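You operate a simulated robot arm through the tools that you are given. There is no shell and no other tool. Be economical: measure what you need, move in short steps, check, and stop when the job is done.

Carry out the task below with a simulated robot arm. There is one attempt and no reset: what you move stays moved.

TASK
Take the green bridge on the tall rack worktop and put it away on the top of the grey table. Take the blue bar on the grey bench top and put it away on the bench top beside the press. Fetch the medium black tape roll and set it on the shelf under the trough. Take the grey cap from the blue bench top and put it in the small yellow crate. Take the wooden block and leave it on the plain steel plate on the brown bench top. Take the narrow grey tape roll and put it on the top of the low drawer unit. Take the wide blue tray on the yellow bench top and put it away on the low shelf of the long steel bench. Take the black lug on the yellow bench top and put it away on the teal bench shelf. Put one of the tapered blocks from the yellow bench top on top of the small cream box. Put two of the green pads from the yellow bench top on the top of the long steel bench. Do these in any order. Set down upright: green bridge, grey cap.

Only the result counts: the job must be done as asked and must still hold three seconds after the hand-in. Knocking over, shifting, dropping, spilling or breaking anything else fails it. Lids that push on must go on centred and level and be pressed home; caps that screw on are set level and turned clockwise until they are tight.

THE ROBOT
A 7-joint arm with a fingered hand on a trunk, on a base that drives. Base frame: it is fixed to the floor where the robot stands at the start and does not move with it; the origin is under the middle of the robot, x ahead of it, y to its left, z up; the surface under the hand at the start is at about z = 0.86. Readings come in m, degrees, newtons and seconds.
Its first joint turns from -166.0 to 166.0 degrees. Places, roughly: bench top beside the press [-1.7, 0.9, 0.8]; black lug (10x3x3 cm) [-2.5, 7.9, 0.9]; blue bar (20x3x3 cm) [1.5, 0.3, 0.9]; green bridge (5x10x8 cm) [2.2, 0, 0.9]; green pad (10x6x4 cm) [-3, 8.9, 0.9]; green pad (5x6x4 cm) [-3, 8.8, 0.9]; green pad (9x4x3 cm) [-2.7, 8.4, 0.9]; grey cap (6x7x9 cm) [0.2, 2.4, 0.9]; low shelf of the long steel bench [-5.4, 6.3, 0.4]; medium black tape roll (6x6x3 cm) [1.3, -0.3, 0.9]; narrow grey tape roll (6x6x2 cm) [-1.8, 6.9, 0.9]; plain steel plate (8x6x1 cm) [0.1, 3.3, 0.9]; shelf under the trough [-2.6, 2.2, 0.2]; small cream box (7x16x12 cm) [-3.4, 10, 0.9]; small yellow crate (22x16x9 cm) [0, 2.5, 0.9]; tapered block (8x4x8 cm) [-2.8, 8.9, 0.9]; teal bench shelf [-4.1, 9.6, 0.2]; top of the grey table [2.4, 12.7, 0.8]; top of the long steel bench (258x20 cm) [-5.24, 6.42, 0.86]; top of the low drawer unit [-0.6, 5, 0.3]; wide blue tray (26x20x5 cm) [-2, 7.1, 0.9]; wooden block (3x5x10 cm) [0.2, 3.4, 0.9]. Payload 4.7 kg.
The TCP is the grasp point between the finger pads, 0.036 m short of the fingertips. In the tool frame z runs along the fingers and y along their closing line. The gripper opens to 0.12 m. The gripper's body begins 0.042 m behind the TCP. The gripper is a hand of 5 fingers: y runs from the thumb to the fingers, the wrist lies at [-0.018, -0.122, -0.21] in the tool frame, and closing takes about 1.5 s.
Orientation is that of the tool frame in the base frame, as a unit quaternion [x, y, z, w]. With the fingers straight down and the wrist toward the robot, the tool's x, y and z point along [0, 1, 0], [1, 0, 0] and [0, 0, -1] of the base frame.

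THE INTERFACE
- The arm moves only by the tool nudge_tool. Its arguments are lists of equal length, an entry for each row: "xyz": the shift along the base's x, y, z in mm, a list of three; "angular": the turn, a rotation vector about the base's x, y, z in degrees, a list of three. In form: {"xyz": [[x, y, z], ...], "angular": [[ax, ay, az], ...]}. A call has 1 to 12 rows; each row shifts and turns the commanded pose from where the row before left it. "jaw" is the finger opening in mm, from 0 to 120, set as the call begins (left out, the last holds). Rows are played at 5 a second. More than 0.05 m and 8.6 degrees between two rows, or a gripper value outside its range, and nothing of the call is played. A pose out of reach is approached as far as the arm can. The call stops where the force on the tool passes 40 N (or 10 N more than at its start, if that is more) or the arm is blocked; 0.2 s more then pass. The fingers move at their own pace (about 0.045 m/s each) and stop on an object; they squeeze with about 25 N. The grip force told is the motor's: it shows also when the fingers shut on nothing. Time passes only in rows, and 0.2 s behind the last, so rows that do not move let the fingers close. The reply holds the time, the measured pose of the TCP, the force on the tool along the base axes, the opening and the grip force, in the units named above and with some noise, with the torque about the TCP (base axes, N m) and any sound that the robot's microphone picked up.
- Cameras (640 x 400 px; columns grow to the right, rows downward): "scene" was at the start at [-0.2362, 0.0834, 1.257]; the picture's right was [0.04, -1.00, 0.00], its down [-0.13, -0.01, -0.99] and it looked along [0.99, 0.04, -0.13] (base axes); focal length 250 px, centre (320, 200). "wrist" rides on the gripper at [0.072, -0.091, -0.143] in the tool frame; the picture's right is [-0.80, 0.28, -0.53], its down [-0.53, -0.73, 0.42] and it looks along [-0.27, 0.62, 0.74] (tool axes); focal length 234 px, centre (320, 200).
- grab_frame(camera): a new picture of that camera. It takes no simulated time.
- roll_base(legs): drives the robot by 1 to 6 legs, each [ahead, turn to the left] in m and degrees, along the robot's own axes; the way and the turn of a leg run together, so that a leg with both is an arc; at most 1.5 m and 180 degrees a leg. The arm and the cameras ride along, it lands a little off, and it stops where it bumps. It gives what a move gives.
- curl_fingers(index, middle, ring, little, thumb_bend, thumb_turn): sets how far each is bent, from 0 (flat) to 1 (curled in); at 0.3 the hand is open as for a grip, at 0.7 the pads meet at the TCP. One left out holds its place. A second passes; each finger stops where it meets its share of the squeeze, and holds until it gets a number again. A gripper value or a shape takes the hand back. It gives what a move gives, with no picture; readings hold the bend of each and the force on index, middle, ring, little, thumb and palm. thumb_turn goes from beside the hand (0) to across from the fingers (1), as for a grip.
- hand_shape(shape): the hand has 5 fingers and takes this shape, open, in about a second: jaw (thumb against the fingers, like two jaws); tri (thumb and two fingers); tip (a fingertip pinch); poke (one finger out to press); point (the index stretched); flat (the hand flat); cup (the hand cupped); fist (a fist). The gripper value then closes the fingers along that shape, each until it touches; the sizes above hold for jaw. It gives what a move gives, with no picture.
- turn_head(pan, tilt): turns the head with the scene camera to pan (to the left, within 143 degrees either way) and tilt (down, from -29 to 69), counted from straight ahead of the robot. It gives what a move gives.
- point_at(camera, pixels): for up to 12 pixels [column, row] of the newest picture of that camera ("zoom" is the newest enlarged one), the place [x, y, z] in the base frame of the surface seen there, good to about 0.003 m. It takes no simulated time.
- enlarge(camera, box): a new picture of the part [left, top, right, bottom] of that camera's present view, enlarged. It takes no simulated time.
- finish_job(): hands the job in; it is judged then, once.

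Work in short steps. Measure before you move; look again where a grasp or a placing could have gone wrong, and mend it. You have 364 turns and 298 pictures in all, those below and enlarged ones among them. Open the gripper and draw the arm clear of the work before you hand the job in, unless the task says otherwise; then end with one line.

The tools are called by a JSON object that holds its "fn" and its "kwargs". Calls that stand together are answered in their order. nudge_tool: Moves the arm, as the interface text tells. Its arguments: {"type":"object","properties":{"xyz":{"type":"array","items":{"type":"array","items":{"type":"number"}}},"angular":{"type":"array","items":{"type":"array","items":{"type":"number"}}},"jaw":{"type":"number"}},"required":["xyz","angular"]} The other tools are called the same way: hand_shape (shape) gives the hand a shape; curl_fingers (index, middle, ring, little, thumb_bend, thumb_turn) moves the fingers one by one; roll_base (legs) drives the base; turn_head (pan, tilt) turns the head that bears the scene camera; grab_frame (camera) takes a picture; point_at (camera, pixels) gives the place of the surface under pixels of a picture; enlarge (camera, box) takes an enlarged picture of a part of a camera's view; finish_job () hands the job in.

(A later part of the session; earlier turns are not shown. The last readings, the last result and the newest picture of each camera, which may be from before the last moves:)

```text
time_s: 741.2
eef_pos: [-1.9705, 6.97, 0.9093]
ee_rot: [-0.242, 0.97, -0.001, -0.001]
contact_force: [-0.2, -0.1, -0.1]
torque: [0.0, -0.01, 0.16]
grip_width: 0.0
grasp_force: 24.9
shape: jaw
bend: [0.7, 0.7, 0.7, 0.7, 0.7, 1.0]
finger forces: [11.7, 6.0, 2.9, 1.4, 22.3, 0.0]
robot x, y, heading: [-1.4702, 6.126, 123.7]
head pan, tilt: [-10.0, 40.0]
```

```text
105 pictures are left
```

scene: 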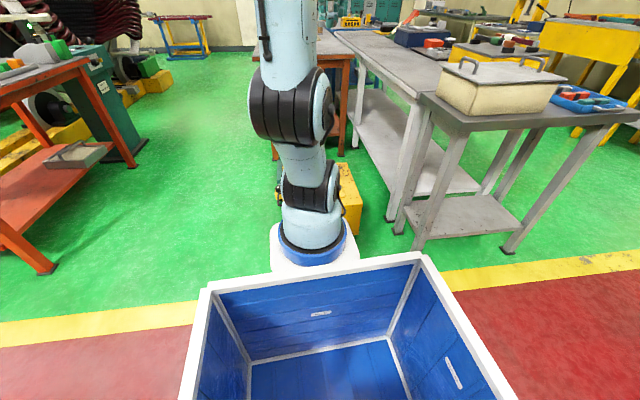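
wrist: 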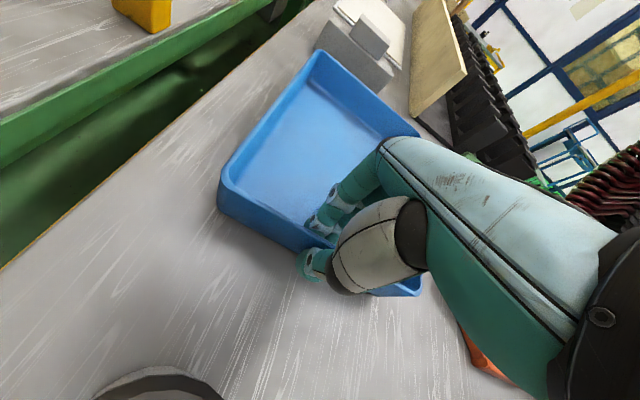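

Fingers pinch the wall (inside/outside). I lift 30 mm and check.

{"fn": "nudge_tool", "kwargs": {"xyz": [[0, 0, 10], [0, 0, 15], [0, 0, 20], [0, 0, 0]], "angular": [[0, 0, 0], [0, 0, 0], [0, 0, 0], [0, 0, 0]]}}

{"fn": "grab_frame", "kwargs": {"camera": "wrist"}}

{"fn": "turn_head", "kwargs": {"pan": 5, "tilt": 20}}

{"fn": "enlarge", "kwargs": {"camera": "scene", "box": [240, 100, 460, 240]}}

```text
time_s: 742.2
eef_pos: [-1.9685, 6.9697, 0.9545]
ee_rot: [-0.243, 0.97, 0.0, -0.001]
contact_force: [-1.0, 0.1, -1.9]
torque: [-0.09, 0.08, 0.1]
grip_width: 0.0002
grasp_force: 24.8
shape: jaw
bend: [0.7, 0.7, 0.7, 0.7, 0.71, 1.0]
finger forces: [14.4, 5.2, 2.6, 1.6, 23.5, 0.0]
robot x, y, heading: [-1.4697, 6.128, 123.5]
head pan, tilt: [-10.0, 40.0]
```

```text
104 pictures are left
```

wrist: 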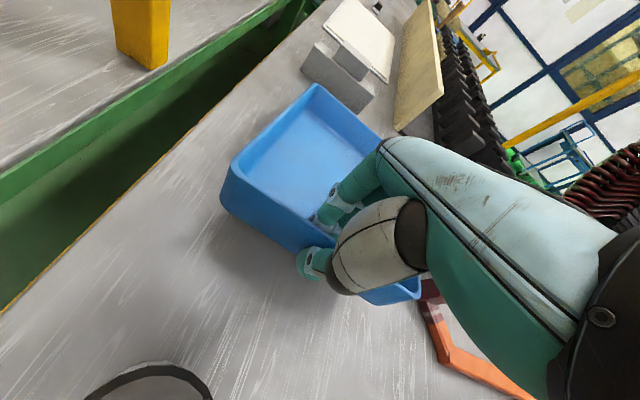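

```text
time_s: 743.0
eef_pos: [-1.9704, 6.969, 0.9545]
ee_rot: [-0.243, 0.97, 0.0, -0.001]
contact_force: [0.0, -0.5, -2.9]
torque: [-0.11, 0.03, 0.1]
grip_width: 0.0
grasp_force: 24.9
shape: jaw
bend: [0.7, 0.7, 0.7, 0.7, 0.71, 1.0]
finger forces: [14.3, 5.3, 2.4, 1.5, 23.7, 0.0]
robot x, y, heading: [-1.4707, 6.1254, 123.7]
head pan, tilt: [5.0, 20.0]
```

```text
2.86 times, centred on (350, 170) of scene
```

zoom: 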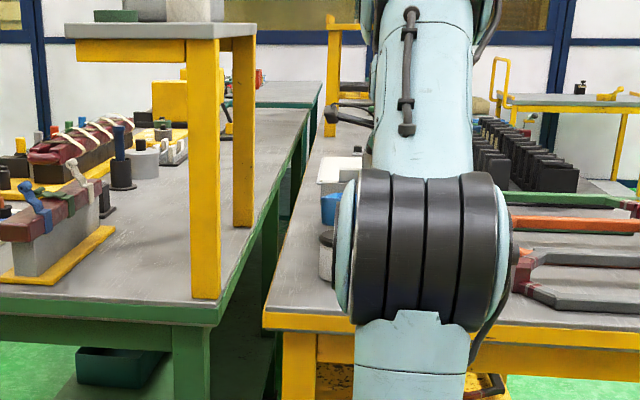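

Tray lifted (~2.5 N). I raise to z≈1.2 and retract gently.

{"fn": "nudge_tool", "kwargs": {"xyz": [[0, 0, 35], [0, 0, 40], [0, 0, 40], [0, 0, 40], [0, 0, 40], [0, 0, 40], [18, -40, 0], [18, -40, 0], [18, -40, 0], [18, -40, 0], [18, -40, 0], [18, -40, 0]], "angular": [[0, 0, 0], [0, 0, 0], [0, 0, 0], [0, 0, 0], [0, 0, 0], [0, 0, 0], [0, 0, 0], [0, 0, 0], [0, 0, 0], [0, 0, 0], [0, 0, 0], [0, 0, 0]]}}

{"fn": "grab_frame", "kwargs": {"camera": "wrist"}}

{"fn": "grab_frame", "kwargs": {"camera": "scene"}}

```text
time_s: 745.6
eef_pos: [-1.8615, 6.7306, 1.1898]
ee_rot: [-0.243, 0.97, -0.001, -0.001]
contact_force: [-0.4, 1.6, -4.4]
torque: [-0.37, -0.06, 0.03]
grip_width: 0.0003
grasp_force: 24.7
shape: jaw
bend: [0.68, 0.7, 0.7, 0.7, 0.71, 1.0]
finger forces: [18.1, 5.5, 2.7, 1.3, 26.2, 0.0]
robot x, y, heading: [-1.4689, 6.1236, 123.3]
head pan, tilt: [5.0, 20.0]
```

```text
102 pictures are left
```

wrist: 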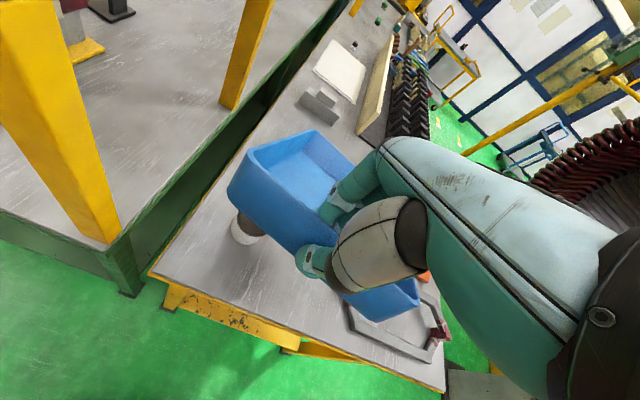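

```text
101 pictures are left
```

scene: 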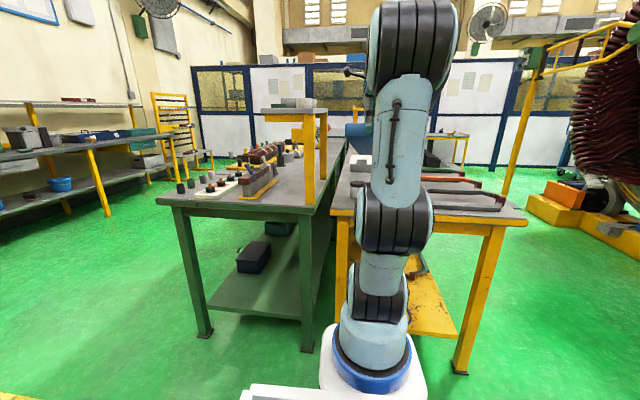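

The tray seems to have pitched a bit. I check for creep: zoom, wait ~2 s, zoom again.

{"fn": "enlarge", "kwargs": {"camera": "wrist", "box": [200, 100, 460, 340]}}

{"fn": "nudge_tool", "kwargs": {"xyz": [[0, 0, 0], [0, 0, 0], [0, 0, 0], [0, 0, 0], [0, 0, 0], [0, 0, 0], [0, 0, 0], [0, 0, 0], [0, 0, 0], [0, 0, 0]], "angular": [[0, 0, 0], [0, 0, 0], [0, 0, 0], [0, 0, 0], [0, 0, 0], [0, 0, 0], [0, 0, 0], [0, 0, 0], [0, 0, 0], [0, 0, 0]]}}

{"fn": "enlarge", "kwargs": {"camera": "wrist", "box": [200, 100, 460, 340]}}

{"fn": "point_at", "kwargs": {"camera": "zoom", "pixels": [[60, 140], [225, 80], [280, 130], [120, 250], [150, 130], [280, 260], [520, 450]]}}

```text
1.67 times, centred on (330, 220) of wrist
```

zoom: 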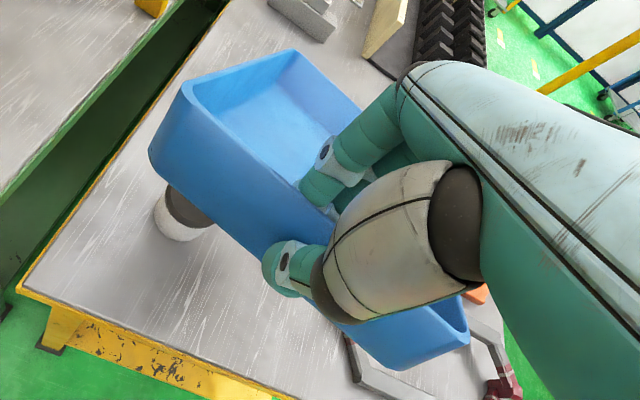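

```text
time_s: 747.8
eef_pos: [-1.8619, 6.7287, 1.1919]
ee_rot: [-0.243, 0.97, 0.0, -0.001]
contact_force: [0.0, -0.1, -3.2]
torque: [-0.36, -0.05, 0.0]
grip_width: 0.0006
grasp_force: 25.7
shape: jaw
bend: [0.68, 0.7, 0.7, 0.7, 0.71, 1.0]
finger forces: [19.0, 5.2, 2.7, 1.3, 26.8, 0.0]
robot x, y, heading: [-1.4711, 6.1292, 123.9]
head pan, tilt: [5.0, 20.0]
```

```text
1.67 times, centred on (330, 220) of wrist
```

zoom: 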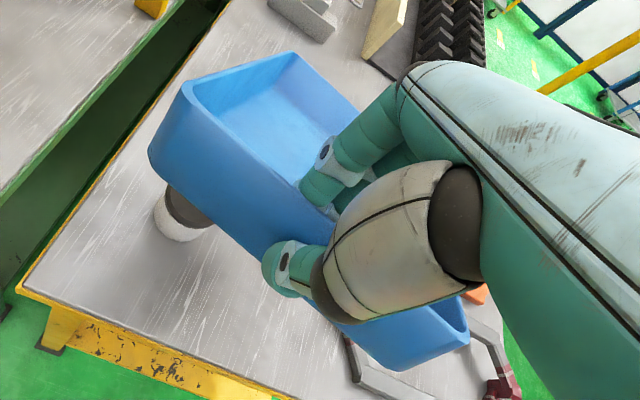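

```text
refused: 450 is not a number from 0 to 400
```

No creep. I measure the tray's tilt from rim points.

{"fn": "point_at", "kwargs": {"camera": "zoom", "pixels": [[187, 86], [292, 54], [340, 90], [200, 120], [270, 95], [160, 150], [300, 250], [260, 150], [460, 330], [380, 360]]}}

```text
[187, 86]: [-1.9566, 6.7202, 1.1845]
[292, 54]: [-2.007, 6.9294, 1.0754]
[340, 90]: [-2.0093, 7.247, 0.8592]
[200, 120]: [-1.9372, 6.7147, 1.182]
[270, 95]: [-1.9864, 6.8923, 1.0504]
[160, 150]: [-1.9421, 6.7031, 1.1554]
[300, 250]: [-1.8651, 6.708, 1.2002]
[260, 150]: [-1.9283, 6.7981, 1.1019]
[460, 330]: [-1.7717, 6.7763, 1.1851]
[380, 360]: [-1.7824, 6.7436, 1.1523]
```

Tray is pitched ~27° nose-down but stable; I'll counter-pitch when placing. I drive to the steel bench (turning right, the clear way).

{"fn": "roll_base", "kwargs": {"legs": [[0, -137], [0, -137], [0.95, 0], [0.95, 0]]}}

{"fn": "grab_frame", "kwargs": {"camera": "wrist"}}

```text
time_s: 768.8
eef_pos: [-3.8455, 5.0285, 1.1913]
ee_rot: [0.818, -0.576, 0.001, 0.0]
contact_force: [-0.1, 0.2, -3.7]
torque: [0.04, -0.35, 0.03]
grip_width: 0.0004
grasp_force: 24.7
shape: jaw
bend: [0.68, 0.7, 0.7, 0.7, 0.72, 1.0]
finger forces: [16.7, 4.3, 2.7, 1.3, 23.8, 0.0]
robot x, y, heading: [-3.1934, 5.3255, -155.1]
head pan, tilt: [5.0, 20.0]
```

```text
98 pictures are left
```

wrist: 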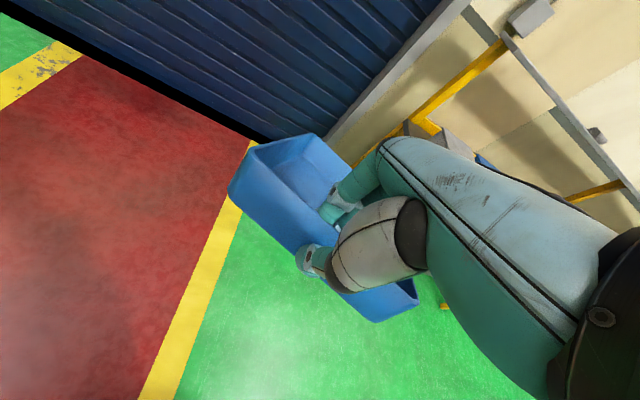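

I continue: turn right to 120°, go 2.35 m, and turn left to face the bench.

{"fn": "roll_base", "kwargs": {"legs": [[0, -85], [1.2, 0], [1.15, 0], [0, 90]]}}

{"fn": "turn_head", "kwargs": {"pan": 0, "tilt": 30}}

{"fn": "grab_frame", "kwargs": {"camera": "scene"}}

{"fn": "grab_frame", "kwargs": {"camera": "wrist"}}

```text
time_s: 787.9
eef_pos: [-5.0252, 6.9909, 1.1913]
ee_rot: [0.845, -0.534, 0.001, 0.0]
contact_force: [-0.1, 0.6, -3.2]
torque: [0.0, -0.4, -0.01]
grip_width: 0.0001
grasp_force: 24.8
shape: jaw
bend: [0.69, 0.7, 0.7, 0.7, 0.72, 1.0]
finger forces: [16.6, 4.0, 2.4, 0.9, 22.6, 0.0]
robot x, y, heading: [-4.405, 7.3561, -149.1]
head pan, tilt: [5.0, 20.0]
```

```text
time_s: 788.6
eef_pos: [-5.0233, 6.9911, 1.1915]
ee_rot: [0.845, -0.535, 0.001, 0.0]
contact_force: [-0.9, 1.1, -3.7]
torque: [0.06, -0.37, 0.06]
grip_width: 0.0004
grasp_force: 25.0
shape: jaw
bend: [0.69, 0.7, 0.7, 0.7, 0.72, 1.0]
finger forces: [16.5, 4.0, 2.5, 1.1, 22.7, 0.0]
robot x, y, heading: [-4.4016, 7.3577, -149.0]
head pan, tilt: [0.0, 30.0]
```

```text
97 pictures are left
```

scene: 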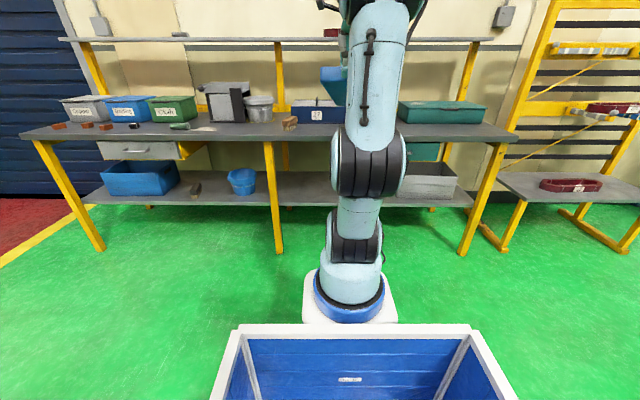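

```text
96 pictures are left
```

wrist: 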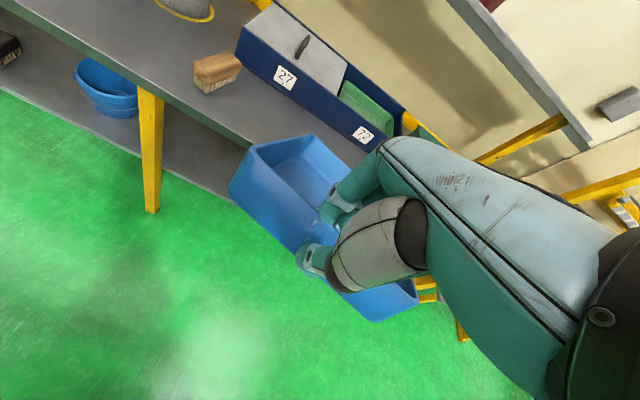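

In position (s≈−9.0). I level the tray by pitching the tool +27°, back the base 0.2 m and extend the arm.

{"fn": "nudge_tool", "kwargs": {"xyz": [[0, 0, 0], [0, 0, 0], [0, 0, 0], [0, 0, 0]], "angular": [[-2.88, 6.1, 0], [-2.88, 6.1, 0], [-2.88, 6.1, 0], [-2.88, 6.1, 0]]}}

{"fn": "roll_base", "kwargs": {"legs": [[-0.2, 0]]}}

{"fn": "nudge_tool", "kwargs": {"xyz": [[-40, -23, 0], [-40, -23, 0], [-40, -23, 0], [-40, -23, 0]], "angular": [[0, 0, 0], [0, 0, 0], [0, 0, 0], [0, 0, 0]]}}

{"fn": "grab_frame", "kwargs": {"camera": "wrist"}}

```text
time_s: 789.6
eef_pos: [-5.0244, 6.9904, 1.1905]
ee_rot: [0.822, -0.519, -0.125, 0.197]
contact_force: [-0.5, 0.2, -3.9]
torque: [0.13, -0.47, 0.03]
grip_width: 0.0
grasp_force: 25.2
shape: jaw
bend: [0.69, 0.7, 0.7, 0.7, 0.72, 1.0]
finger forces: [18.1, 3.7, 2.2, 0.7, 24.7, 0.1]
robot x, y, heading: [-4.403, 7.3587, -149.1]
head pan, tilt: [0.0, 30.0]
```

```text
time_s: 791.2
eef_pos: [-4.8523, 7.0935, 1.1912]
ee_rot: [0.822, -0.52, -0.125, 0.197]
contact_force: [1.1, -0.7, -3.3]
torque: [0.14, -0.48, 0.03]
grip_width: 0.0003
grasp_force: 24.9
shape: jaw
bend: [0.69, 0.7, 0.7, 0.7, 0.72, 1.0]
finger forces: [17.9, 3.7, 2.4, 0.8, 25.0, 0.0]
robot x, y, heading: [-4.2356, 7.4576, -149.1]
head pan, tilt: [0.0, 30.0]
```

```text
time_s: 792.2
eef_pos: [-5.0122, 7.001, 1.1912]
ee_rot: [0.823, -0.519, -0.124, 0.197]
contact_force: [0.9, 0.8, -3.0]
torque: [0.15, -0.53, 0.0]
grip_width: 0.0003
grasp_force: 24.4
shape: jaw
bend: [0.69, 0.7, 0.7, 0.7, 0.72, 1.0]
finger forces: [18.6, 3.9, 2.2, 0.6, 25.5, 0.0]
robot x, y, heading: [-4.2335, 7.4596, -149.3]
head pan, tilt: [0.0, 30.0]
```

```text
95 pictures are left
```

wrist: 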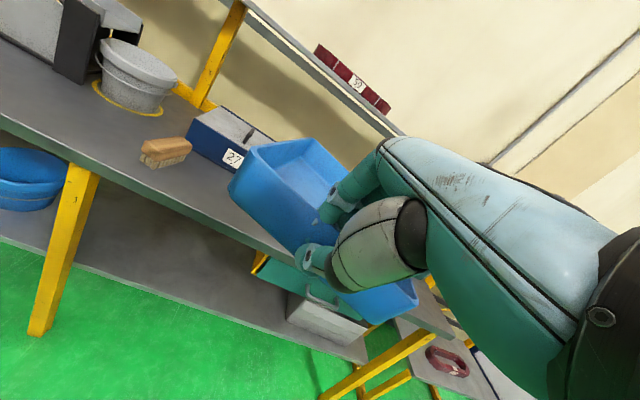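

{"fn": "point_at", "kwargs": {"camera": "wrist", "pixels": [[251, 151], [312, 137], [235, 190], [412, 285], [270, 255], [330, 340], [300, 320]]}}

{"fn": "nudge_tool", "kwargs": {"xyz": [[0, 0, -48], [0, 0, -48], [0, 0, -48], [0, 0, -48], [0, 0, -48], [0, 0, -48], [0, 0, -48], [0, 0, -48], [0, 0, -48], [0, 0, -48], [0, 0, -48], [0, 0, -48]], "angular": [[0, 0, 0], [0, 0, 0], [0, 0, 0], [0, 0, 0], [0, 0, 0], [0, 0, 0], [0, 0, 0], [0, 0, 0], [0, 0, 0], [0, 0, 0], [0, 0, 0], [0, 0, 0]]}}

{"fn": "grab_frame", "kwargs": {"camera": "wrist"}}

{"fn": "grab_frame", "kwargs": {"camera": "scene"}}

```text
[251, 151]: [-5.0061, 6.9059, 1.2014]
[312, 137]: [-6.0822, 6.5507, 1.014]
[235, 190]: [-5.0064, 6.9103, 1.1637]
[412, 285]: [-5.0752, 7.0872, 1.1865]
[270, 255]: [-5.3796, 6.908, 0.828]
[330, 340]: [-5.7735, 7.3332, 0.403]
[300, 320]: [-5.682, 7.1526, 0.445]
```

```text
time_s: 794.8
eef_pos: [-4.9979, 6.9778, 0.616]
ee_rot: [0.82, -0.522, -0.127, 0.195]
contact_force: [-0.5, -0.4, -2.7]
torque: [0.08, -0.36, 0.07]
grip_width: 0.0001
grasp_force: 24.6
shape: jaw
bend: [0.69, 0.7, 0.7, 0.7, 0.72, 1.0]
finger forces: [16.7, 4.1, 1.6, 1.0, 23.0, 0.0]
out of reach, approached as far as the arm can: row 11, 12
robot x, y, heading: [-4.235, 7.4573, -148.9]
head pan, tilt: [0.0, 30.0]
```

```text
94 pictures are left
```

wrist: 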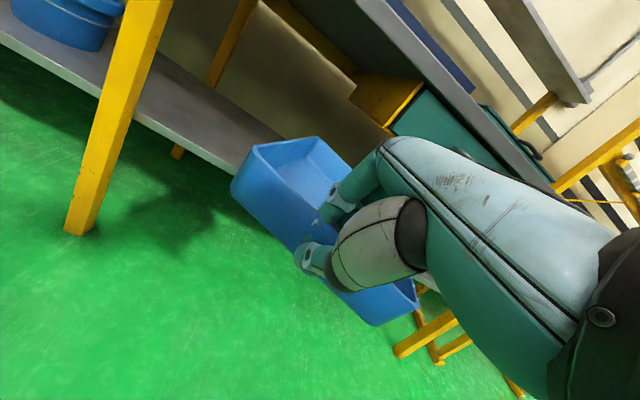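

```text
93 pictures are left
```

scene: 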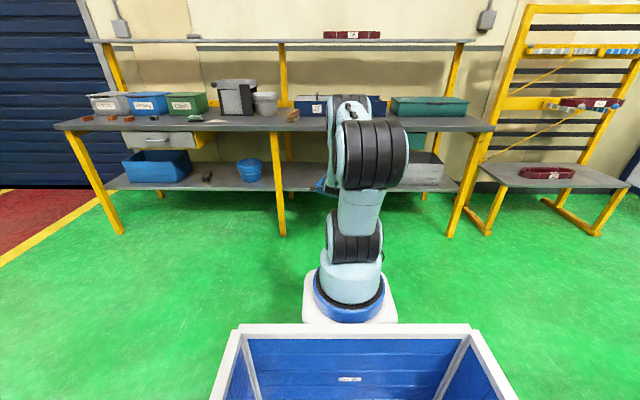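

The folded elbow limits; I back the base 0.22 m and extend the arm as much, then lower further.

{"fn": "roll_base", "kwargs": {"legs": [[-0.22, 0]]}}

{"fn": "nudge_tool", "kwargs": {"xyz": [[-40, -23, 0], [-40, -23, 0], [-40, -23, 0], [-40, -23, 0], [-20, -12, -30], [0, 0, -40], [0, 0, -40]], "angular": [[0, 0, 0], [0, 0, 0], [0, 0, 0], [0, 0, 0], [0, 0, 0], [0, 0, 0], [0, 0, 0]]}}

{"fn": "grab_frame", "kwargs": {"camera": "wrist"}}

```text
time_s: 796.4
eef_pos: [-4.8113, 7.0917, 0.617]
ee_rot: [0.82, -0.524, -0.127, 0.193]
contact_force: [0.5, -0.3, -2.5]
torque: [0.1, -0.47, 0.02]
grip_width: 0.0002
grasp_force: 24.5
shape: jaw
bend: [0.69, 0.7, 0.7, 0.7, 0.72, 1.0]
finger forces: [18.7, 3.4, 1.5, 1.0, 24.9, 0.1]
robot x, y, heading: [-4.0464, 7.5694, -149.0]
head pan, tilt: [0.0, 30.0]
```

```text
time_s: 798.0
eef_pos: [-4.9898, 6.989, 0.5071]
ee_rot: [0.819, -0.524, -0.129, 0.194]
contact_force: [-0.5, -0.4, -1.8]
torque: [0.1, -0.37, 0.02]
grip_width: 0.0001
grasp_force: 25.3
shape: jaw
bend: [0.69, 0.7, 0.7, 0.7, 0.72, 1.0]
finger forces: [17.6, 3.5, 1.4, 0.7, 23.3, 0.0]
robot x, y, heading: [-4.0423, 7.5696, -149.1]
head pan, tilt: [0.0, 30.0]
```

```text
92 pictures are left
```

wrist: 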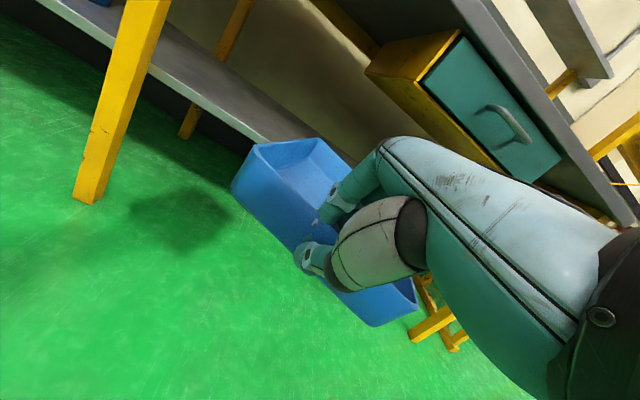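

I check tray level: rim and floor points.

{"fn": "point_at", "kwargs": {"camera": "wrist", "pixels": [[256, 150], [305, 143], [322, 150], [300, 165], [280, 172], [320, 180], [240, 188], [200, 130], [250, 125]]}}

```text
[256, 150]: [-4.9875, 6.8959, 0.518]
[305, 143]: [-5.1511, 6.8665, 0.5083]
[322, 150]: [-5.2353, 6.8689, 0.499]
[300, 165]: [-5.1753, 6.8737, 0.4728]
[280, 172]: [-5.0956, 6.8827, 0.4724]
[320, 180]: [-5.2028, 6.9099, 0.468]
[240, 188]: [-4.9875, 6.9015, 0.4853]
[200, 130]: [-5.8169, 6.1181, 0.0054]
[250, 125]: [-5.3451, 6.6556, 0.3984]
```

Tray is nearly level (4°), base ≈0.46, 6 cm above the shelf. I drive the base 0.52 m forward to insert it.

{"fn": "roll_base", "kwargs": {"legs": [[0.52, 0]]}}

{"fn": "grab_frame", "kwargs": {"camera": "wrist"}}

{"fn": "grab_frame", "kwargs": {"camera": "scene"}}

```text
time_s: 801.1
eef_pos: [-5.4391, 6.7168, 0.5069]
ee_rot: [0.82, -0.522, -0.127, 0.195]
contact_force: [0.3, 0.3, -3.1]
torque: [0.09, -0.46, -0.02]
grip_width: 0.0001
grasp_force: 25.0
shape: jaw
bend: [0.69, 0.7, 0.7, 0.7, 0.72, 1.0]
finger forces: [18.8, 3.4, 1.2, 1.0, 24.5, 0.1]
robot x, y, heading: [-4.4953, 7.2938, -149.1]
head pan, tilt: [0.0, 30.0]
```

```text
91 pictures are left
```

wrist: 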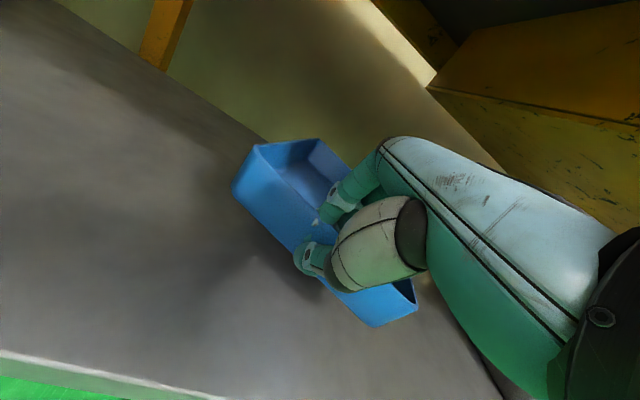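

```text
90 pictures are left
```

scene: 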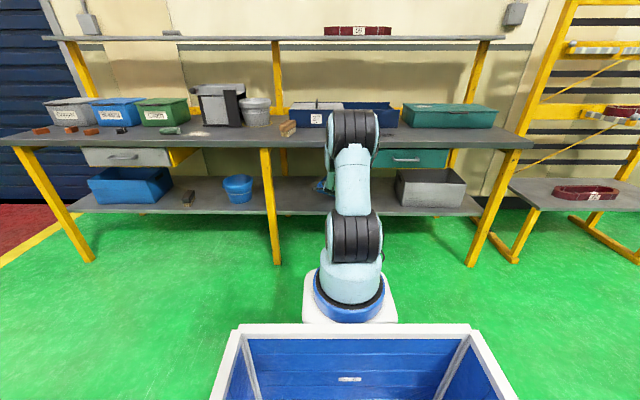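

Inserted without contact. I lower toward the shelf watching the force.

{"fn": "nudge_tool", "kwargs": {"xyz": [[0, 0, -20], [0, 0, -20], [0, 0, -8], [0, 0, -4], [0, 0, -3]], "angular": [[0, 0, 0], [0, 0, 0], [0, 0, 0], [0, 0, 0], [0, 0, 0]]}}

{"fn": "grab_frame", "kwargs": {"camera": "wrist"}}

```text
time_s: 802.3
eef_pos: [-5.4396, 6.7169, 0.4527]
ee_rot: [0.821, -0.522, -0.127, 0.193]
contact_force: [-0.2, -0.3, -2.1]
torque: [0.09, -0.23, 0.03]
grip_width: 0.0003
grasp_force: 24.6
shape: jaw
bend: [0.69, 0.7, 0.7, 0.7, 0.72, 1.0]
finger forces: [15.8, 3.7, 1.3, 0.5, 21.9, 0.1]
robot x, y, heading: [-4.4946, 7.3006, -149.0]
head pan, tilt: [0.0, 30.0]
```

```text
89 pictures are left
```

wrist: 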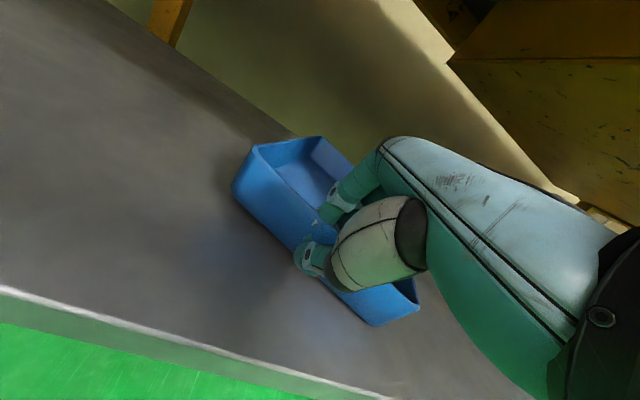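

Torque dropped – the far end is touching. I lower a few mm more until the near side lands.

{"fn": "nudge_tool", "kwargs": {"xyz": [[0, 0, -3], [0, 0, -3], [0, 0, -2], [0, 0, 0]], "angular": [[0, 0, 0], [0, 0, 0], [0, 0, 0], [0, 0, 0]]}}

{"fn": "point_at", "kwargs": {"camera": "wrist", "pixels": [[256, 150], [305, 143], [300, 165], [280, 172], [210, 220], [240, 188]]}}

```text
time_s: 803.3
eef_pos: [-5.4384, 6.7166, 0.4461]
ee_rot: [0.821, -0.522, -0.126, 0.195]
contact_force: [0.0, -1.9, 1.0]
torque: [0.34, -0.11, 0.1]
grip_width: 0.0008
grasp_force: 25.3
shape: jaw
bend: [0.69, 0.71, 0.7, 0.7, 0.72, 1.0]
finger forces: [15.8, 4.4, 2.1, 1.3, 23.2, 0.0]
robot x, y, heading: [-4.4981, 7.2978, -148.8]
head pan, tilt: [0.0, 30.0]
```

```text
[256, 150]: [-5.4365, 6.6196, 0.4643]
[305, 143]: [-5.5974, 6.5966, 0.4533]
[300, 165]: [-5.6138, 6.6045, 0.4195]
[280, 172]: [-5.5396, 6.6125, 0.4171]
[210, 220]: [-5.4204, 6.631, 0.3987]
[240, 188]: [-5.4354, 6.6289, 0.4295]
```

Tray is resting. I open the fingers, rise 65 mm, then back out with the base.

{"fn": "nudge_tool", "kwargs": {"xyz": [[0, 0, 0], [0, 0, 0], [0, 0, 0], [0, 0, 0], [0, 0, 0], [0, 0, 25], [0, 0, 25], [0, 0, 20]], "angular": [[0, 0, 0], [0, 0, 0], [0, 0, 0], [0, 0, 0], [0, 0, 0], [0, 0, 0], [0, 0, 0], [0, 0, 0]], "jaw": 85}}

{"fn": "grab_frame", "kwargs": {"camera": "wrist"}}

```text
time_s: 805.1
eef_pos: [-5.4383, 6.7169, 0.512]
ee_rot: [0.821, -0.523, -0.126, 0.193]
contact_force: [0.3, -0.2, -1.5]
torque: [-0.05, 0.05, 0.04]
grip_width: 0.0847
grasp_force: 0.1
shape: jaw
bend: [0.27, 0.37, 0.35, 0.35, 0.59, 0.99]
finger forces: [0.0, 0.0, 0.0, 0.0, 0.1, 0.1]
robot x, y, heading: [-4.4984, 7.2971, -148.9]
head pan, tilt: [0.0, 30.0]
```

```text
88 pictures are left
```

wrist: 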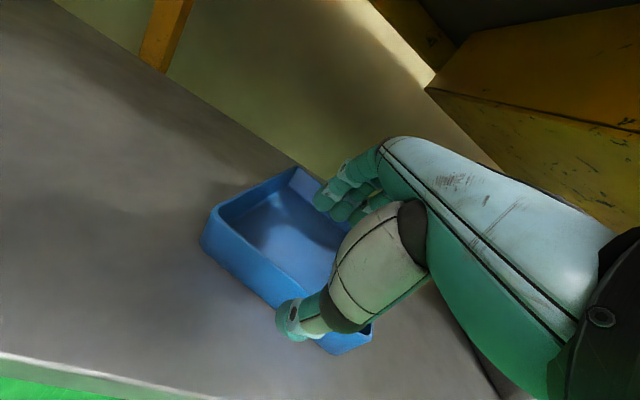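

Tray is on the shelf. I rise 20 mm more and back the base out.

{"fn": "nudge_tool", "kwargs": {"xyz": [[0, 0, 20], [0, 0, 0]], "angular": [[0, 0, 0], [0, 0, 0]]}}

{"fn": "roll_base", "kwargs": {"legs": [[-0.55, 0]]}}

{"fn": "grab_frame", "kwargs": {"camera": "wrist"}}

```text
time_s: 805.7
eef_pos: [-5.438, 6.7158, 0.5347]
ee_rot: [0.82, -0.522, -0.128, 0.194]
contact_force: [-0.5, 0.0, 0.1]
torque: [-0.02, 0.03, 0.02]
grip_width: 0.0847
grasp_force: 0.1
shape: jaw
bend: [0.27, 0.37, 0.35, 0.35, 0.59, 0.99]
finger forces: [0.1, 0.1, 0.0, 0.1, 0.1, 0.0]
robot x, y, heading: [-4.5005, 7.2996, -149.0]
head pan, tilt: [0.0, 30.0]
```

```text
time_s: 808.9
eef_pos: [-4.9617, 7.0058, 0.534]
ee_rot: [0.82, -0.524, -0.127, 0.194]
contact_force: [-0.2, -0.6, -0.7]
torque: [-0.01, 0.0, 0.01]
grip_width: 0.0848
grasp_force: 0.1
shape: jaw
bend: [0.27, 0.37, 0.35, 0.35, 0.59, 0.99]
finger forces: [0.0, 0.0, 0.0, 0.0, 0.1, 0.0]
robot x, y, heading: [-4.0203, 7.5862, -149.3]
head pan, tilt: [0.0, 30.0]
```

```text
87 pictures are left
```

wrist: 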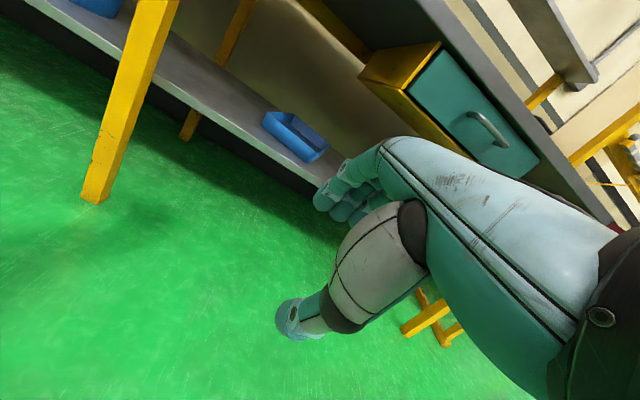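

Tray is safely on the low shelf. I raise the arm undoing the pitch, and look right for the teal bench.

{"fn": "nudge_tool", "kwargs": {"xyz": [[0, 0, 49], [0, 0, 49], [0, 0, 49], [0, 0, 49], [0, 0, 49], [0, 0, 49], [0, 0, 49], [0, 0, 49], [0, 0, 49], [0, 0, 49], [0, 0, 49], [0, 0, 49]], "angular": [[0, 0, 0], [0, 0, 0], [0, 0, 0], [0, 0, 0], [0, 0, 0], [0, 0, 0], [2.88, -6.1, 0], [2.88, -6.1, 0], [2.88, -6.1, 0], [2.88, -6.1, 0], [0, 0, 0], [0, 0, 0]], "jaw": 120}}

{"fn": "turn_head", "kwargs": {"pan": -100, "tilt": 20}}

{"fn": "grab_frame", "kwargs": {"camera": "scene"}}

```text
time_s: 811.5
eef_pos: [-4.9624, 7.0071, 1.1214]
ee_rot: [0.843, -0.538, -0.002, -0.006]
contact_force: [-1.0, -0.3, -0.8]
torque: [0.03, -0.04, 0.01]
grip_width: 0.1201
grasp_force: 0.1
shape: jaw
bend: [0.3, 0.3, 0.3, 0.3, 0.3, 0.98]
finger forces: [0.0, 0.0, 0.1, 0.0, 0.1, 0.1]
robot x, y, heading: [-4.0155, 7.5874, -149.0]
head pan, tilt: [0.0, 30.0]
```

```text
time_s: 813.3
eef_pos: [-4.9592, 7.007, 1.1231]
ee_rot: [0.843, -0.538, -0.003, -0.003]
contact_force: [-0.2, 0.1, -0.2]
torque: [0.0, 0.05, 0.0]
grip_width: 0.1201
grasp_force: 0.0
shape: jaw
bend: [0.3, 0.3, 0.3, 0.3, 0.3, 0.98]
finger forces: [0.0, 0.0, 0.0, 0.0, 0.0, 0.0]
robot x, y, heading: [-4.0126, 7.5868, -149.2]
head pan, tilt: [-100.0, 20.0]
```

```text
86 pictures are left
```

scene: 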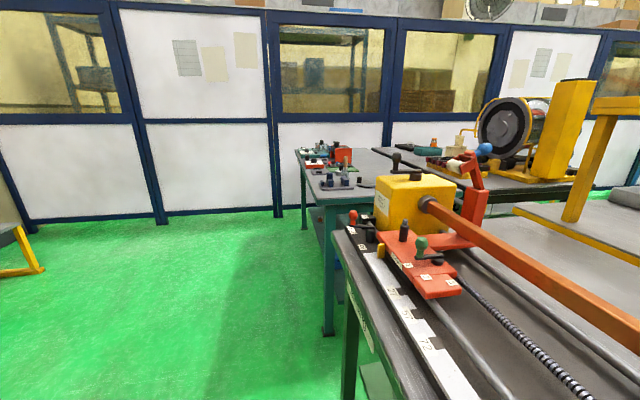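

The teal bench stands at (325,200), accessible from this corridor. I zoom and measure its shelf.

{"fn": "enlarge", "kwargs": {"camera": "scene", "box": [280, 130, 420, 350]}}

{"fn": "point_at", "kwargs": {"camera": "scene", "pixels": [[305, 155], [318, 200], [328, 328], [305, 225], [318, 228], [345, 280], [340, 200], [345, 395], [333, 300], [322, 240]]}}

```text
1.82 times, centred on (350, 240) of scene
```

zoom: 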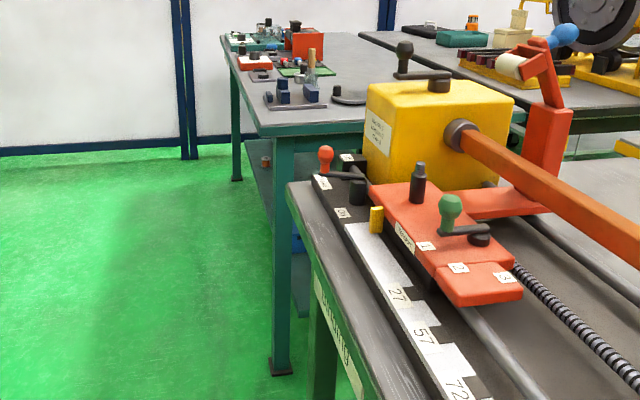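

```text
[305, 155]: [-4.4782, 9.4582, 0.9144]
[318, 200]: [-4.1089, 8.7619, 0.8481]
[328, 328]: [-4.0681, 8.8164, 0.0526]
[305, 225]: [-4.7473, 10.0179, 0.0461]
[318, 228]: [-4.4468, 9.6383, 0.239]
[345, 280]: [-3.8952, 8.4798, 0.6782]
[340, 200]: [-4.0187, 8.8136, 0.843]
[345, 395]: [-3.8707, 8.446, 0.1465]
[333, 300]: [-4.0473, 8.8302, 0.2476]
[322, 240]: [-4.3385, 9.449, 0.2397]
```

Teal bench shelf: z≈0.239, corridor-side edge d≈0.1. Next the lug: I retract the arm, then drive back around to the yellow bench's stator side.

{"fn": "nudge_tool", "kwargs": {"xyz": [[40, 24, 10], [40, 24, 10], [40, 24, 10], [40, 24, 10], [40, 24, 10], [40, 24, 0]], "angular": [[0, 0, 0], [0, 0, 0], [0, 0, 0], [0, 0, 0], [0, 0, 1], [0, 0, 1]]}}

{"fn": "roll_base", "kwargs": {"legs": [[0.4, 0], [0, 89], [1.4, 0], [1.4, 0], [0, 90], [0.9, 0]]}}

```text
time_s: 814.7
eef_pos: [-4.7229, 7.1492, 1.1722]
ee_rot: [0.852, -0.523, -0.002, -0.004]
contact_force: [0.7, -1.0, -0.5]
torque: [0.01, -0.04, -0.02]
grip_width: 0.1201
grasp_force: 0.1
shape: jaw
bend: [0.3, 0.3, 0.3, 0.3, 0.3, 0.98]
finger forces: [0.0, 0.0, 0.1, 0.0, 0.1, 0.0]
robot x, y, heading: [-4.0176, 7.5861, -149.0]
head pan, tilt: [-100.0, 20.0]
```

```text
time_s: 842.3
eef_pos: [-1.448, 5.9174, 1.1725]
ee_rot: [0.516, 0.857, -0.004, 0.003]
contact_force: [0.9, 0.4, 0.8]
torque: [-0.01, -0.02, -0.01]
grip_width: 0.1202
grasp_force: 0.2
shape: jaw
bend: [0.3, 0.3, 0.3, 0.3, 0.3, 0.98]
finger forces: [0.0, 0.1, 0.0, 0.0, 0.0, 0.0]
robot x, y, heading: [-2.1467, 5.4707, 31.7]
head pan, tilt: [-100.0, 20.0]
```

On the walkway. I continue: 2.0 m ahead, left, 2.3 m along the yellow bench, and face it.

{"fn": "roll_base", "kwargs": {"legs": [[1.0, -1], [1.05, 0], [0, 90], [1.2, 0], [1.15, 0], [0, 89]]}}

{"fn": "turn_head", "kwargs": {"pan": 0, "tilt": 25}}

{"fn": "grab_frame", "kwargs": {"camera": "wrist"}}

{"fn": "grab_frame", "kwargs": {"camera": "scene"}}

```text
time_s: 871.1
eef_pos: [-2.3762, 8.0331, 1.1738]
ee_rot: [0.861, -0.508, -0.003, -0.004]
contact_force: [0.1, -0.2, 0.0]
torque: [0.05, 0.0, -0.01]
grip_width: 0.1199
grasp_force: 0.0
shape: jaw
bend: [0.3, 0.3, 0.3, 0.3, 0.3, 0.98]
finger forces: [0.0, 0.1, 0.0, 0.0, 0.0, 0.0]
robot x, y, heading: [-1.6871, 8.492, -147.0]
head pan, tilt: [-100.0, 20.0]
```

```text
time_s: 872.8
eef_pos: [-2.3759, 8.032, 1.1735]
ee_rot: [0.861, -0.508, -0.002, -0.004]
contact_force: [-0.1, -0.1, 0.1]
torque: [-0.01, 0.0, 0.0]
grip_width: 0.1199
grasp_force: 0.2
shape: jaw
bend: [0.3, 0.3, 0.3, 0.3, 0.3, 0.98]
finger forces: [0.0, 0.1, 0.0, 0.1, 0.1, 0.1]
robot x, y, heading: [-1.6887, 8.4958, -147.1]
head pan, tilt: [0.0, 25.0]
```

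```text
84 pictures are left
```

wrist: 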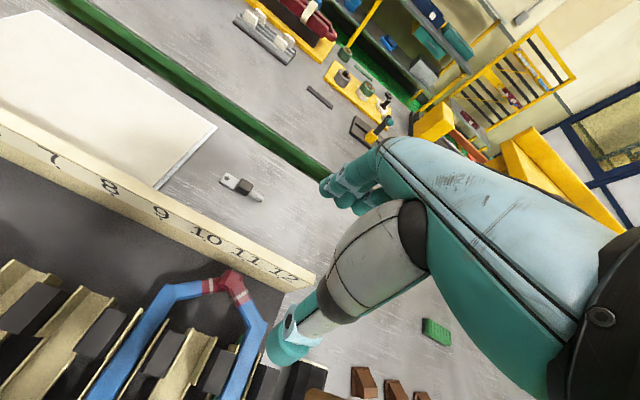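

```text
83 pictures are left
```

scene: 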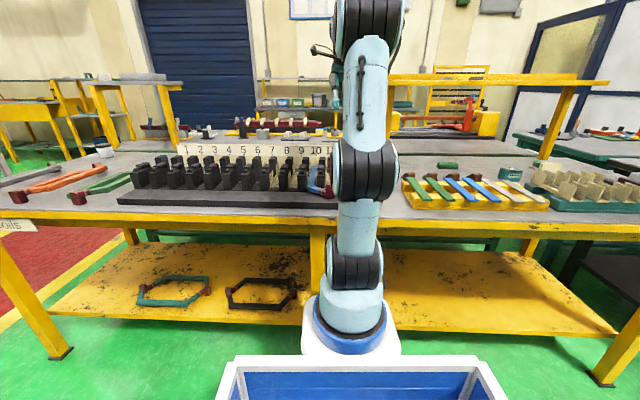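

Candidates: lug at wrist (240,187) behind the numbered board; green pad at (437,330). I zoom and measure.

{"fn": "enlarge", "kwargs": {"camera": "wrist", "box": [170, 130, 330, 260]}}

{"fn": "point_at", "kwargs": {"camera": "wrist", "pixels": [[240, 187], [226, 180], [258, 196], [437, 331], [426, 326], [447, 338], [230, 215], [215, 200], [275, 240], [270, 200], [310, 210]]}}

```text
3.08 times, centred on (250, 195) of wrist
```

zoom: 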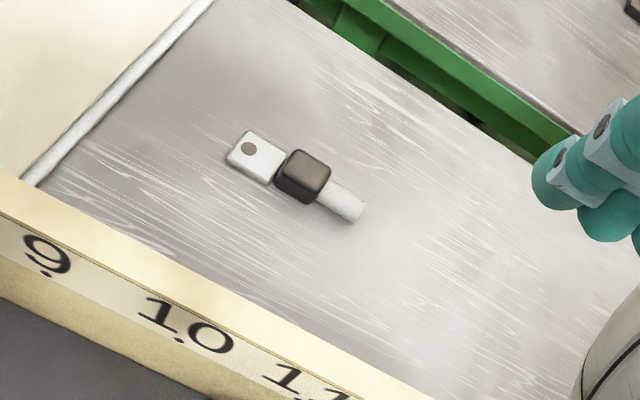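

```text
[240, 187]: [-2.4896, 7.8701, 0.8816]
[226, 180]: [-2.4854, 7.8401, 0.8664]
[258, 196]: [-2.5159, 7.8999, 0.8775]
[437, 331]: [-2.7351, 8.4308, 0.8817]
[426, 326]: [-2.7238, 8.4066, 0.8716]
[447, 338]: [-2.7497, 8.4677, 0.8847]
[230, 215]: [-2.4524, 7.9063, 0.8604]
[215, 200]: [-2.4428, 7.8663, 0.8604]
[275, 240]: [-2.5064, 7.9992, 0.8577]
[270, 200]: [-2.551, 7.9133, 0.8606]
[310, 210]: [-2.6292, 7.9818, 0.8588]
```

I measure the numbered board's height and position relative to the lug.

{"fn": "point_at", "kwargs": {"camera": "zoom", "pixels": [[200, 218], [300, 295], [60, 190], [180, 300], [305, 175], [250, 150], [340, 195], [120, 210], [380, 345]]}}

```text
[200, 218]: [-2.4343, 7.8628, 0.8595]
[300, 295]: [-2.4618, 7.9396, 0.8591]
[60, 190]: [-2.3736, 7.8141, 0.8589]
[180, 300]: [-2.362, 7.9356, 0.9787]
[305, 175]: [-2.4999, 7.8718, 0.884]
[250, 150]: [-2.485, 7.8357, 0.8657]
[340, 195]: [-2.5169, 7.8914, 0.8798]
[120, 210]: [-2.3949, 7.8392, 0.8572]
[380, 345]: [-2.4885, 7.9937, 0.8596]
```

13 cm gap to the board: fine. I move over the lug's black block and descend to ~1.0.

{"fn": "nudge_tool", "kwargs": {"xyz": [[-24.8, -32, 0], [-24.8, -32, 0], [-24.8, -32, 0], [-24.8, -32, 0], [-24.8, -32, 0], [0, 0, -43], [0, 0, -43], [0, 0, -43], [0, 0, -43]], "angular": [[0, 0, 0], [0, 0, 0], [0, 0, 0], [0, 0, 0], [0, 0, 0], [0, 0, 0], [0, 0, 0], [0, 0, 0], [0, 0, 0]], "jaw": 80}}

{"fn": "grab_frame", "kwargs": {"camera": "wrist"}}

```text
time_s: 874.8
eef_pos: [-2.5002, 7.8716, 1.0007]
ee_rot: [0.861, -0.508, -0.003, -0.003]
contact_force: [-0.2, 1.3, 1.5]
torque: [-0.01, 0.01, 0.01]
grip_width: 0.0805
grasp_force: 0.1
shape: jaw
bend: [0.27, 0.38, 0.36, 0.35, 0.62, 0.99]
finger forces: [0.0, 0.1, 0.0, 0.0, 0.1, 0.0]
robot x, y, heading: [-1.6855, 8.4904, -147.1]
head pan, tilt: [0.0, 25.0]
```

```text
81 pictures are left
```

wrist: 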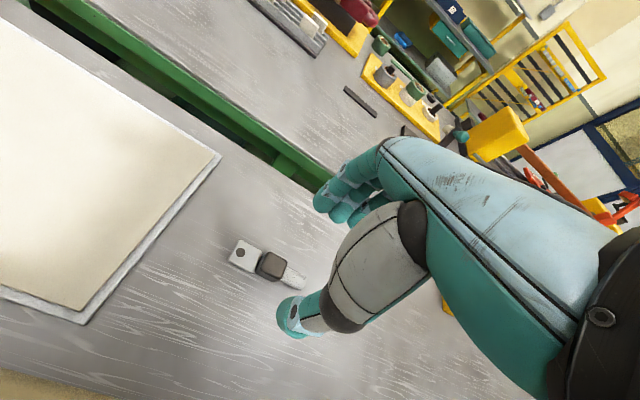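

Aligned. I descend to 0.899 and close.

{"fn": "nudge_tool", "kwargs": {"xyz": [[0, 0, -40], [0, 0, -40], [0, 0, -20], [0, 0, 0]], "angular": [[0, 0, 0], [0, 0, 0], [0, 0, 0], [0, 0, 0]]}}

{"fn": "nudge_tool", "kwargs": {"xyz": [[0, 0, 0], [0, 0, 0], [0, 0, 0], [0, 0, 0], [0, 0, 0], [0, 0, 0], [0, 0, 0], [0, 0, 0]], "angular": [[0, 0, 0], [0, 0, 0], [0, 0, 0], [0, 0, 0], [0, 0, 0], [0, 0, 0], [0, 0, 0], [0, 0, 0]], "jaw": 0}}

{"fn": "grab_frame", "kwargs": {"camera": "wrist"}}

```text
time_s: 875.8
eef_pos: [-2.5009, 7.8706, 0.9023]
ee_rot: [0.861, -0.509, -0.003, -0.004]
contact_force: [-0.1, -0.1, 1.3]
torque: [-0.01, -0.02, -0.02]
grip_width: 0.0803
grasp_force: 0.2
shape: jaw
bend: [0.27, 0.38, 0.36, 0.35, 0.62, 0.99]
finger forces: [0.0, 0.1, 0.0, 0.0, 0.0, 0.0]
robot x, y, heading: [-1.6879, 8.4956, -147.2]
head pan, tilt: [0.0, 25.0]
```

```text
time_s: 877.6
eef_pos: [-2.5001, 7.871, 0.9024]
ee_rot: [0.861, -0.508, -0.002, -0.004]
contact_force: [-0.1, -0.1, 0.3]
torque: [-0.01, -0.02, 0.0]
grip_width: 0.0208
grasp_force: 25.0
shape: jaw
bend: [0.73, 0.6, 0.65, 0.63, 0.75, 1.0]
finger forces: [13.3, 6.1, 2.5, 0.0, 22.0, 0.0]
robot x, y, heading: [-1.6885, 8.4972, -147.4]
head pan, tilt: [0.0, 25.0]
```

```text
80 pictures are left
```

wrist: 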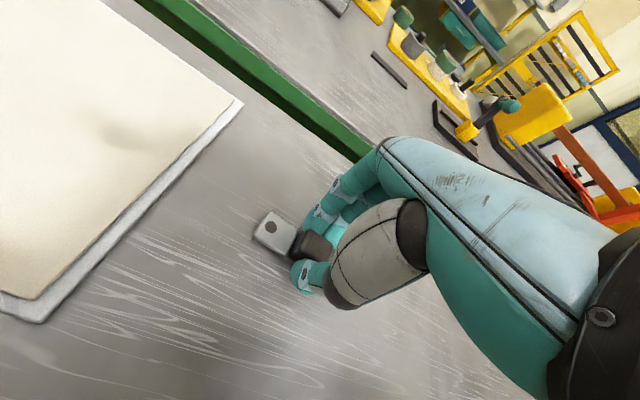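

Lug gripped. I lift and retract.

{"fn": "nudge_tool", "kwargs": {"xyz": [[0, 0, 30], [0, 0, 45], [0, 0, 45], [0, 0, 45], [0, 0, 45], [0, 0, 40], [25, 32, 0], [25, 32, 0], [25, 32, 0], [25, 32, 0], [25, 32, 0], [25, 32, 0]], "angular": [[0, 0, 0], [0, 0, 0], [0, 0, 0], [0, 0, 0], [0, 0, 0], [0, 0, 0], [0, 0, 0], [0, 0, 0], [0, 0, 0], [0, 0, 0], [0, 0, 0], [0, 0, 0]]}}

{"fn": "enlarge", "kwargs": {"camera": "wrist", "box": [200, 150, 440, 320]}}

```text
time_s: 880.2
eef_pos: [-2.3499, 8.0642, 1.1502]
ee_rot: [0.862, -0.508, -0.004, -0.004]
contact_force: [-0.7, -0.7, -2.3]
torque: [0.02, -0.01, 0.01]
grip_width: 0.0208
grasp_force: 25.2
shape: jaw
bend: [0.73, 0.6, 0.65, 0.63, 0.75, 1.0]
finger forces: [13.5, 6.0, 2.5, 0.0, 22.1, 0.0]
robot x, y, heading: [-1.6873, 8.4941, -147.2]
head pan, tilt: [0.0, 25.0]
```

```text
2.35 times, centred on (320, 235) of wrist
```

zoom: 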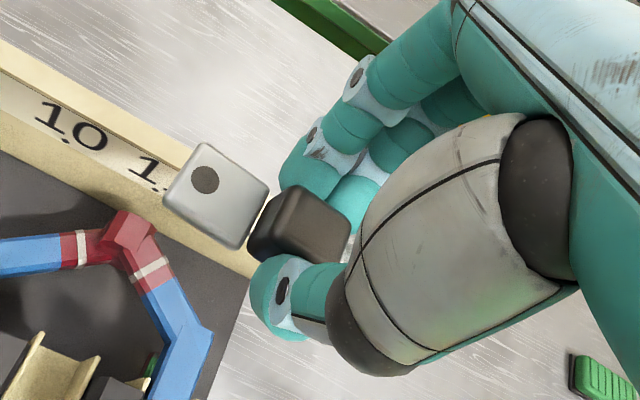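

Held. I drive around to the corridor.

{"fn": "roll_base", "kwargs": {"legs": [[0, 87], [1.2, 0], [1.2, 0], [0, -90], [1.45, 0], [1.45, 0]]}}

```text
time_s: 913.3
eef_pos: [-3.5358, 4.439, 1.1523]
ee_rot: [0.861, -0.508, -0.003, -0.003]
contact_force: [0.6, 0.2, -0.8]
torque: [-0.02, 0.02, -0.03]
grip_width: 0.0207
grasp_force: 24.7
shape: jaw
bend: [0.73, 0.61, 0.65, 0.63, 0.75, 1.0]
finger forces: [13.0, 5.9, 2.4, 0.1, 21.2, 0.0]
robot x, y, heading: [-2.8722, 4.8682, -147.4]
head pan, tilt: [0.0, 25.0]
```

I turn right and drive 4.35 m up the corridor, then look.

{"fn": "roll_base", "kwargs": {"legs": [[0, -92], [1.45, 0], [1.45, 0], [1.4, 0]]}}

{"fn": "turn_head", "kwargs": {"pan": -75, "tilt": 35}}

{"fn": "grab_frame", "kwargs": {"camera": "scene"}}

```text
time_s: 937.7
eef_pos: [-5.4786, 9.219, 1.1529]
ee_rot: [-0.228, 0.974, 0.0, 0.004]
contact_force: [-0.6, -0.3, -0.1]
torque: [0.05, 0.01, -0.02]
grip_width: 0.0207
grasp_force: 24.9
shape: jaw
bend: [0.73, 0.61, 0.66, 0.63, 0.75, 1.0]
finger forces: [12.7, 5.7, 2.4, 0.1, 20.9, 0.0]
robot x, y, heading: [-5.0799, 8.5354, 120.3]
head pan, tilt: [0.0, 25.0]
```

```text
time_s: 939.2
eef_pos: [-5.4786, 9.2177, 1.1512]
ee_rot: [-0.228, 0.974, -0.001, 0.006]
contact_force: [-0.6, 0.6, -1.1]
torque: [-0.02, -0.01, 0.02]
grip_width: 0.0208
grasp_force: 24.7
shape: jaw
bend: [0.73, 0.61, 0.66, 0.63, 0.75, 1.0]
finger forces: [12.8, 5.6, 2.4, 0.0, 20.9, 0.1]
robot x, y, heading: [-5.0826, 8.5354, 120.1]
head pan, tilt: [-75.0, 35.0]
```

```text
78 pictures are left
```

scene: 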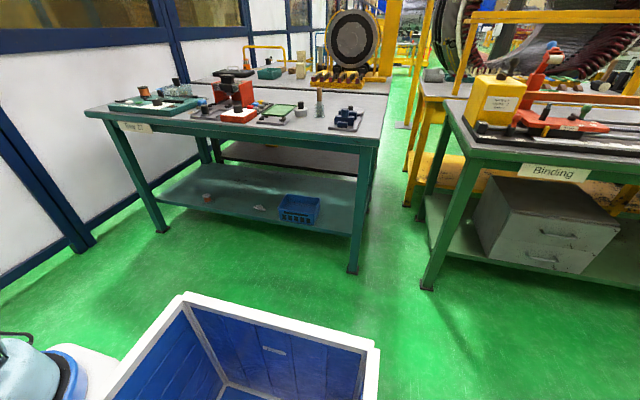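

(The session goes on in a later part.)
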